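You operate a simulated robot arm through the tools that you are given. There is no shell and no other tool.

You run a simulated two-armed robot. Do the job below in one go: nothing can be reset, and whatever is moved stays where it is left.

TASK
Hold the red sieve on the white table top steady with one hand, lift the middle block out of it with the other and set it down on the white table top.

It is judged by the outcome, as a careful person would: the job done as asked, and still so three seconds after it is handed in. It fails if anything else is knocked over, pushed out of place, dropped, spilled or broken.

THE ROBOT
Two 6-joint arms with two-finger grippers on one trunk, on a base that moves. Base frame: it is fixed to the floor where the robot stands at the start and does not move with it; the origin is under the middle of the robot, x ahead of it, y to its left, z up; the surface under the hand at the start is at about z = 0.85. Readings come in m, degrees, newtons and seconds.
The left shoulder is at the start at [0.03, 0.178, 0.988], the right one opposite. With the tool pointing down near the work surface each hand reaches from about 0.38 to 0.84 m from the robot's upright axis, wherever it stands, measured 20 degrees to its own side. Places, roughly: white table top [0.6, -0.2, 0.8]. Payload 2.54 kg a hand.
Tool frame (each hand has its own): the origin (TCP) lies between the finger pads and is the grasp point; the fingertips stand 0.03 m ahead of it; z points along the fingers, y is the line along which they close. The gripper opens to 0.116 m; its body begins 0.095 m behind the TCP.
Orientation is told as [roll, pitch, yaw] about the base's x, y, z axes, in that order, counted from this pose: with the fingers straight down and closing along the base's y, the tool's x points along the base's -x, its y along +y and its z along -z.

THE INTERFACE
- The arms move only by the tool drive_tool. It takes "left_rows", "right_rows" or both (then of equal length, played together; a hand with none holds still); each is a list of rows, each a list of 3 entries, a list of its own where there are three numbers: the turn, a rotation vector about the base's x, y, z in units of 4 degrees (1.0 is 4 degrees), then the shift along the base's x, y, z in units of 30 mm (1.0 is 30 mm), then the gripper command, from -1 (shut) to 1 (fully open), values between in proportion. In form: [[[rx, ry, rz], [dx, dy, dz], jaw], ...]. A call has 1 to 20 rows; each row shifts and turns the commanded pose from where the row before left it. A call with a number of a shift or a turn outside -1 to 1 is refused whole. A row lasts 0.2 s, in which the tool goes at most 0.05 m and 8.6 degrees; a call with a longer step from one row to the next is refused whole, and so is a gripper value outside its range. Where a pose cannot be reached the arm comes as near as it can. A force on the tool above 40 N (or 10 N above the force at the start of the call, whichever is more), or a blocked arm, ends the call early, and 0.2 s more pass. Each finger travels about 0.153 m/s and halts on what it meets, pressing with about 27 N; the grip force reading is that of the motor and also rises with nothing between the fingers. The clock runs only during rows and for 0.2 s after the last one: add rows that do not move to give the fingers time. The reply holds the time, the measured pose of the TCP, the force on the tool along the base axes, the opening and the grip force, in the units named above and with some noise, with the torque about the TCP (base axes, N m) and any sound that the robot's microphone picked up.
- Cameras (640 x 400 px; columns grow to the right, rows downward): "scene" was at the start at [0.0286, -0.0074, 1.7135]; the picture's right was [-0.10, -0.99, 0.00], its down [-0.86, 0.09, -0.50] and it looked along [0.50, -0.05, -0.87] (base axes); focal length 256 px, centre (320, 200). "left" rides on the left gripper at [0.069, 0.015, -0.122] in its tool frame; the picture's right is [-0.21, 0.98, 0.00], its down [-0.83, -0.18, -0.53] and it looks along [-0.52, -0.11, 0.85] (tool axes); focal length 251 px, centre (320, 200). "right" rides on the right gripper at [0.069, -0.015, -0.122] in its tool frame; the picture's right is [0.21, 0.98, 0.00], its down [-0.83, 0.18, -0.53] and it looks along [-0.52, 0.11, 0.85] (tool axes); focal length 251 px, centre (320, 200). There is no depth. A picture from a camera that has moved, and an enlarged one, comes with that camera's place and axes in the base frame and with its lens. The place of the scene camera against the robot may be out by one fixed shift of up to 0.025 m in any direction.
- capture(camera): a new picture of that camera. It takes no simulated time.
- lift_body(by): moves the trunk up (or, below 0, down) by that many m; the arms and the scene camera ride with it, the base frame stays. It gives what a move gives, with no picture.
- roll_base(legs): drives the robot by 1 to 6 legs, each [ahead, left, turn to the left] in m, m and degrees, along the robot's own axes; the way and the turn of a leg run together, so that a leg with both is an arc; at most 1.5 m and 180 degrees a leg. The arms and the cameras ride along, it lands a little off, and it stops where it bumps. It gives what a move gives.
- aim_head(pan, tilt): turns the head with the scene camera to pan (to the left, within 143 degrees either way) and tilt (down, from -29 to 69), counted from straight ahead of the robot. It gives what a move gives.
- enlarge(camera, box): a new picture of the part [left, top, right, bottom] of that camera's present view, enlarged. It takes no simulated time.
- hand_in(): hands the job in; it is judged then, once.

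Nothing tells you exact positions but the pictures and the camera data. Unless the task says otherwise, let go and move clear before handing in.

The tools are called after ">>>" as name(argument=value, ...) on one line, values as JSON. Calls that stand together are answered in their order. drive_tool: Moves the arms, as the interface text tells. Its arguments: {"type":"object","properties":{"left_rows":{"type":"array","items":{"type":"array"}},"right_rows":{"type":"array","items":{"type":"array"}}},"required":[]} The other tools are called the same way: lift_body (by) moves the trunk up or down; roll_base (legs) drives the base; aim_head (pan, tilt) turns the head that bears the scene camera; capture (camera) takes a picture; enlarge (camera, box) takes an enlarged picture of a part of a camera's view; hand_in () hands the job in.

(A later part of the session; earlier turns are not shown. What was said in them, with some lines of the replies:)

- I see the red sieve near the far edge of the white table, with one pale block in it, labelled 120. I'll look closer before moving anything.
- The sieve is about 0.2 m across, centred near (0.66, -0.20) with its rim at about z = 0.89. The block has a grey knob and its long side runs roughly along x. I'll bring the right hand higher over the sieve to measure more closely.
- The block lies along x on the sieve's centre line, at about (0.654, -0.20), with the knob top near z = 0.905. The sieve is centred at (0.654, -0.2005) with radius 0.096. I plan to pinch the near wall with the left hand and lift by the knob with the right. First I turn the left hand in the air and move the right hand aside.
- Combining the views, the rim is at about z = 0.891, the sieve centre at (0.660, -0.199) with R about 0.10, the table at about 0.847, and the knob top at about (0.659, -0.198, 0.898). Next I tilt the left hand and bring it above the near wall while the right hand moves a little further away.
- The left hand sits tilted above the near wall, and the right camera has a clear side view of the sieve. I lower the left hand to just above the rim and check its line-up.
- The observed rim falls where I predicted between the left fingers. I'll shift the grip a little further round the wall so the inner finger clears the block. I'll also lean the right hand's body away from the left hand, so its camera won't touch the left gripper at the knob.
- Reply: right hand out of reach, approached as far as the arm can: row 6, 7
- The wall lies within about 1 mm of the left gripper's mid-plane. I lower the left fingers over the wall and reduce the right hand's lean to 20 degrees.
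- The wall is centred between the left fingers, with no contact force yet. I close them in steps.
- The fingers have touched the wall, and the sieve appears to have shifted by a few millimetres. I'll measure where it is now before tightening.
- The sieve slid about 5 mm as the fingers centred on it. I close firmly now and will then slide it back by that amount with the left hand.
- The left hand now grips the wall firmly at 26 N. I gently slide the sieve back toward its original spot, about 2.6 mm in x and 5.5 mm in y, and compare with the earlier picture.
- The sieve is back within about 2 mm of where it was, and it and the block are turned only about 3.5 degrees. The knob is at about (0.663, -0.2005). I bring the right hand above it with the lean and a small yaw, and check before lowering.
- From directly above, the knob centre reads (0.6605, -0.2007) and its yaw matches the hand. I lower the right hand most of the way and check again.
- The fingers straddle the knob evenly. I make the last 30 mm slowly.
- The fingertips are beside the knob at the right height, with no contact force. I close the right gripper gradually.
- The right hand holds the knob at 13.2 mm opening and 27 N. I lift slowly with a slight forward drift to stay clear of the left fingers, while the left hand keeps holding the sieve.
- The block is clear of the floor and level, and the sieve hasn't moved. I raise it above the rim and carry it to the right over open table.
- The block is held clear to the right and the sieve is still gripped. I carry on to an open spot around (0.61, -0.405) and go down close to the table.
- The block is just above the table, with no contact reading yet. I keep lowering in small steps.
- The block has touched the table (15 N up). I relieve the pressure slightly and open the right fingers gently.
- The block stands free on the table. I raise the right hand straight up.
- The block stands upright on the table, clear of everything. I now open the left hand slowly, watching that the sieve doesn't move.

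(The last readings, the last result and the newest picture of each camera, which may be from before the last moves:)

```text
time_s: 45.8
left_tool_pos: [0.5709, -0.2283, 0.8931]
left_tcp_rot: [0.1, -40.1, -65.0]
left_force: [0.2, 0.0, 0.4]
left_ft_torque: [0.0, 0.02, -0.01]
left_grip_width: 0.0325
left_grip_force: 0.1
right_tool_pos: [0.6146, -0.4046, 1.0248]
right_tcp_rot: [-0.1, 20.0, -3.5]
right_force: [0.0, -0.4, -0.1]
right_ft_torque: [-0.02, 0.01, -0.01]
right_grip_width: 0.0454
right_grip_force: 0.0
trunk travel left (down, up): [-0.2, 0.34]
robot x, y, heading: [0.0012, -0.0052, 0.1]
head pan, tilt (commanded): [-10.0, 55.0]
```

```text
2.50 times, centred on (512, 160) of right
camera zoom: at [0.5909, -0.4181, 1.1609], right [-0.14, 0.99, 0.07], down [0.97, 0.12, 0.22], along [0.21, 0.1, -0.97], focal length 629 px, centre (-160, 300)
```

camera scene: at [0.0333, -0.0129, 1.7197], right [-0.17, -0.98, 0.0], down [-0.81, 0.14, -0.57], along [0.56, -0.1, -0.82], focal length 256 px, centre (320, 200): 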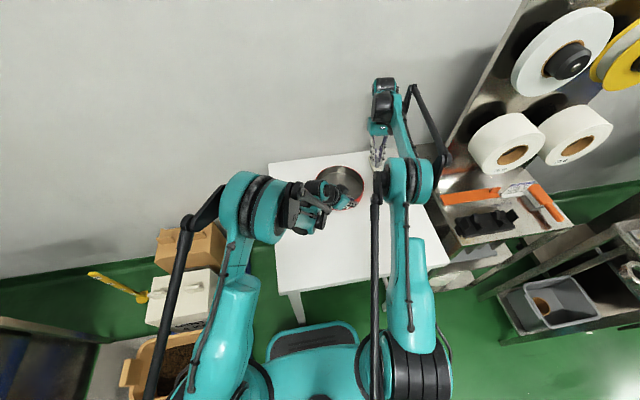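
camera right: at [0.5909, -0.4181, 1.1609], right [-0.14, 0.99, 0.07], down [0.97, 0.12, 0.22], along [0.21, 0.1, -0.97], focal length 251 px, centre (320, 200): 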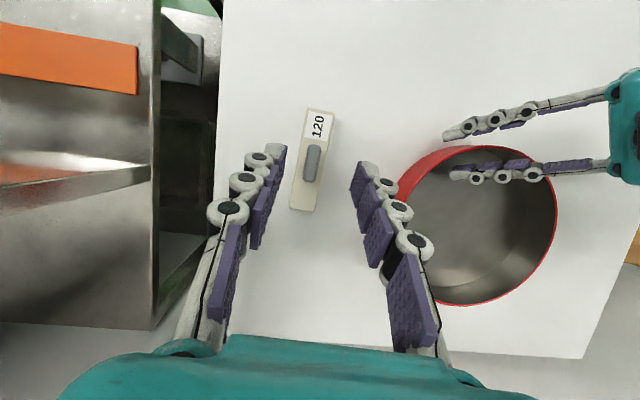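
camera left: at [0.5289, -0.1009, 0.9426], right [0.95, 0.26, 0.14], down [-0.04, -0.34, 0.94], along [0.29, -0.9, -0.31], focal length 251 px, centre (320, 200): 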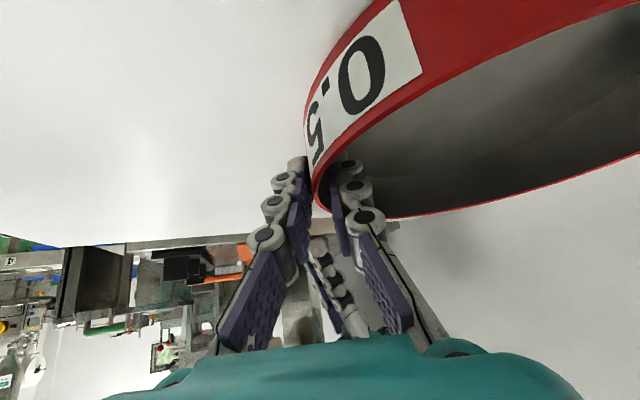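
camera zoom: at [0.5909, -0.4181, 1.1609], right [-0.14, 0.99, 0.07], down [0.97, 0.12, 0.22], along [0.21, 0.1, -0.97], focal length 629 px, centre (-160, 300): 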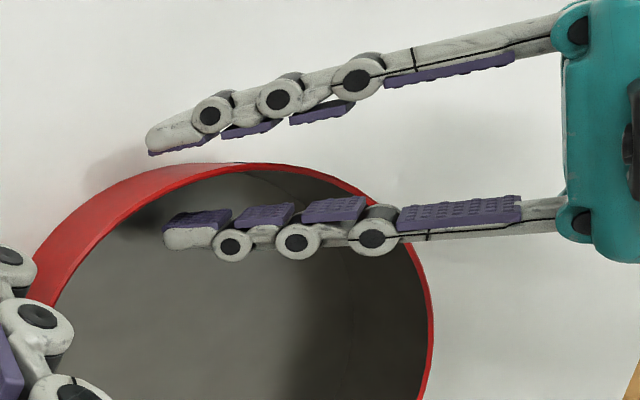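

The sieve did not move on release. I raise the left hand straight up, clear of the wall.

>>> drive_tool(left_rows=[[[0, 0, 0], [0, 0, 0.15], -0.44], [[0, 0, 0], [0, 0, 0.3], -0.44], [[0, 0, 0], [0, 0, 0.5], -0.44], [[0, 0, 0], [0, 0, 0.5], -0.44], [[0, 0, 0], [0, 0, 0.5], -0.44], [[0, 0, 0], [0, 0, 0.5], -0.44], [[0, 0, 0], [0, 0, 0.5], -0.44], [[0, 0, 0], [0, 0, 0.5], -0.44], [[0, 0, 0], [0, 0.5, 0.3], -0.44], [[0, 0, 0], [-0.1, 0.7, 0.2], -0.44], [[0, 0, 0], [-0.1, 0.8, 0], -0.44], [[0, 0, 0], [-0.1, 0.8, 0], -0.44], [[0, 0, 0], [-0.1, 0.8, 0], -0.44], [[0, 0, 0], [-0.1, 0.8, 0], -0.44], [[0, 0, 0], [-0.1, 0.8, 0], -0.44], [[0, 0, 0], [-0.1, 0.8, 0], -0.44], [[0, 0, 0], [0, 0, 0], -0.44]])

>>> capture(camera="right")

>>> capture(camera="scene")

>>> enlarge(camera="scene", box=[270, 120, 430, 220])

```text
time_s: 49.4
left_tool_pos: [0.5496, -0.0462, 1.0135]
left_tcp_rot: [0.1, -39.9, -65.0]
left_force: [0.6, 1.0, 0.6]
left_ft_torque: [0.04, 0.0, -0.01]
left_grip_width: 0.0327
left_grip_force: 0.0
right_tool_pos: [0.6155, -0.4047, 1.0227]
right_tcp_rot: [0.0, 19.9, -3.4]
right_force: [-0.9, 0.7, -0.7]
right_ft_torque: [0.01, 0.01, 0.02]
right_grip_width: 0.0453
right_grip_force: 0.1
trunk travel left (down, up): [-0.2, 0.34]
robot x, y, heading: [-0.0014, -0.0019, -0.0]
head pan, tilt (commanded): [-10.0, 55.0]
```

```text
taken
camera right: at [0.5909, -0.4185, 1.1608], right [-0.14, 0.99, 0.07], down [0.97, 0.12, 0.22], along [0.21, 0.1, -0.97], focal length 251 px, centre (320, 200)
```

right: 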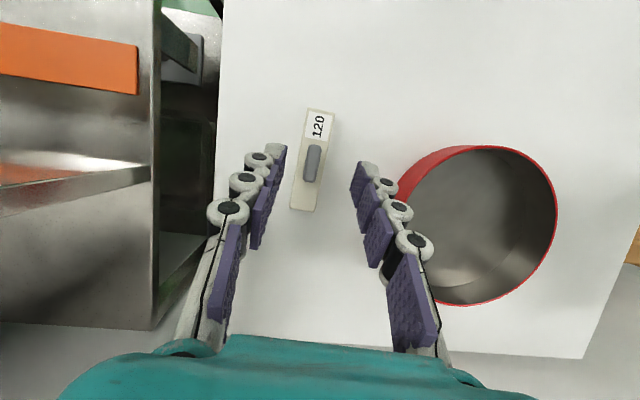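

```text
taken
camera scene: at [0.0336, -0.0136, 1.7196], right [-0.17, -0.98, 0.0], down [-0.81, 0.14, -0.57], along [0.56, -0.1, -0.82], focal length 256 px, centre (320, 200)
```

scene: 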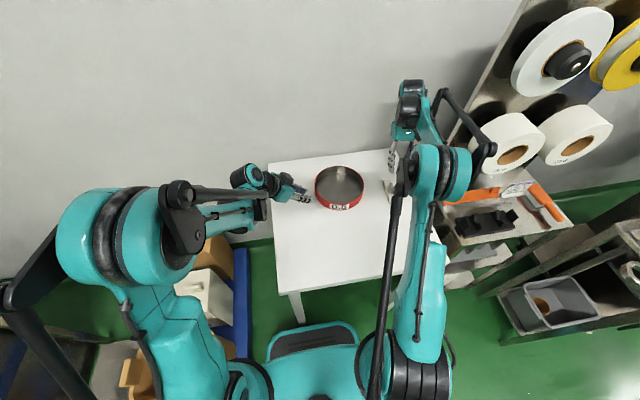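

```text
4.00 times, centred on (350, 170) of scene
camera zoom: at [0.0336, -0.0136, 1.7196], right [-0.17, -0.98, 0.0], down [-0.81, 0.14, -0.57], along [0.56, -0.1, -0.82], focal length 1024 px, centre (200, 320)
```

zoom: 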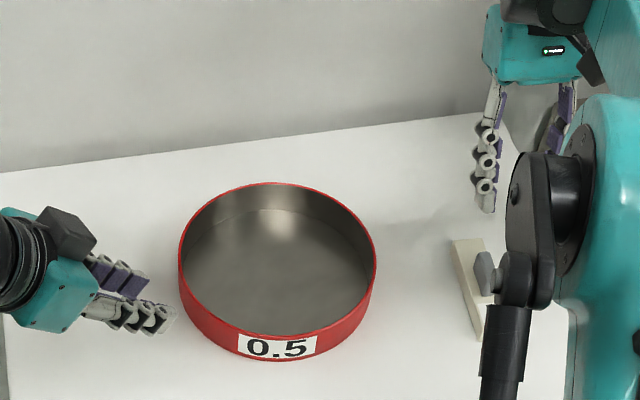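

The empty sieve stands where it began, the block lies free on the white table to its right, and both hands are open and clear. Nothing else has been touched, so I hand the job in.

>>> hand_in()

```text
The job is handed in.
```

I lifted the block out of the red sieve and set it down on the white table top, to the right of the sieve. Both hands let go and moved clear, and the job is handed in. I don't have the judge's result.

- **Holding:** the left hand gripped the sieve's near wall throughout the lift and only let go after the block was down.
- **Sieve position:** the sieve slid about 5 mm when the left fingers closed on it. I slid it back to within about 2 mm of where it started, turned by about 3.5 degrees, and it didn't shift when I released it.
- **Block:** the right hand lifted it by its grey knob. It stands upright near (0.61, -0.405), about 10 cm from the sieve and the same from the table edge.
- **Surroundings:** the last pictures show nothing else knocked over or moved.
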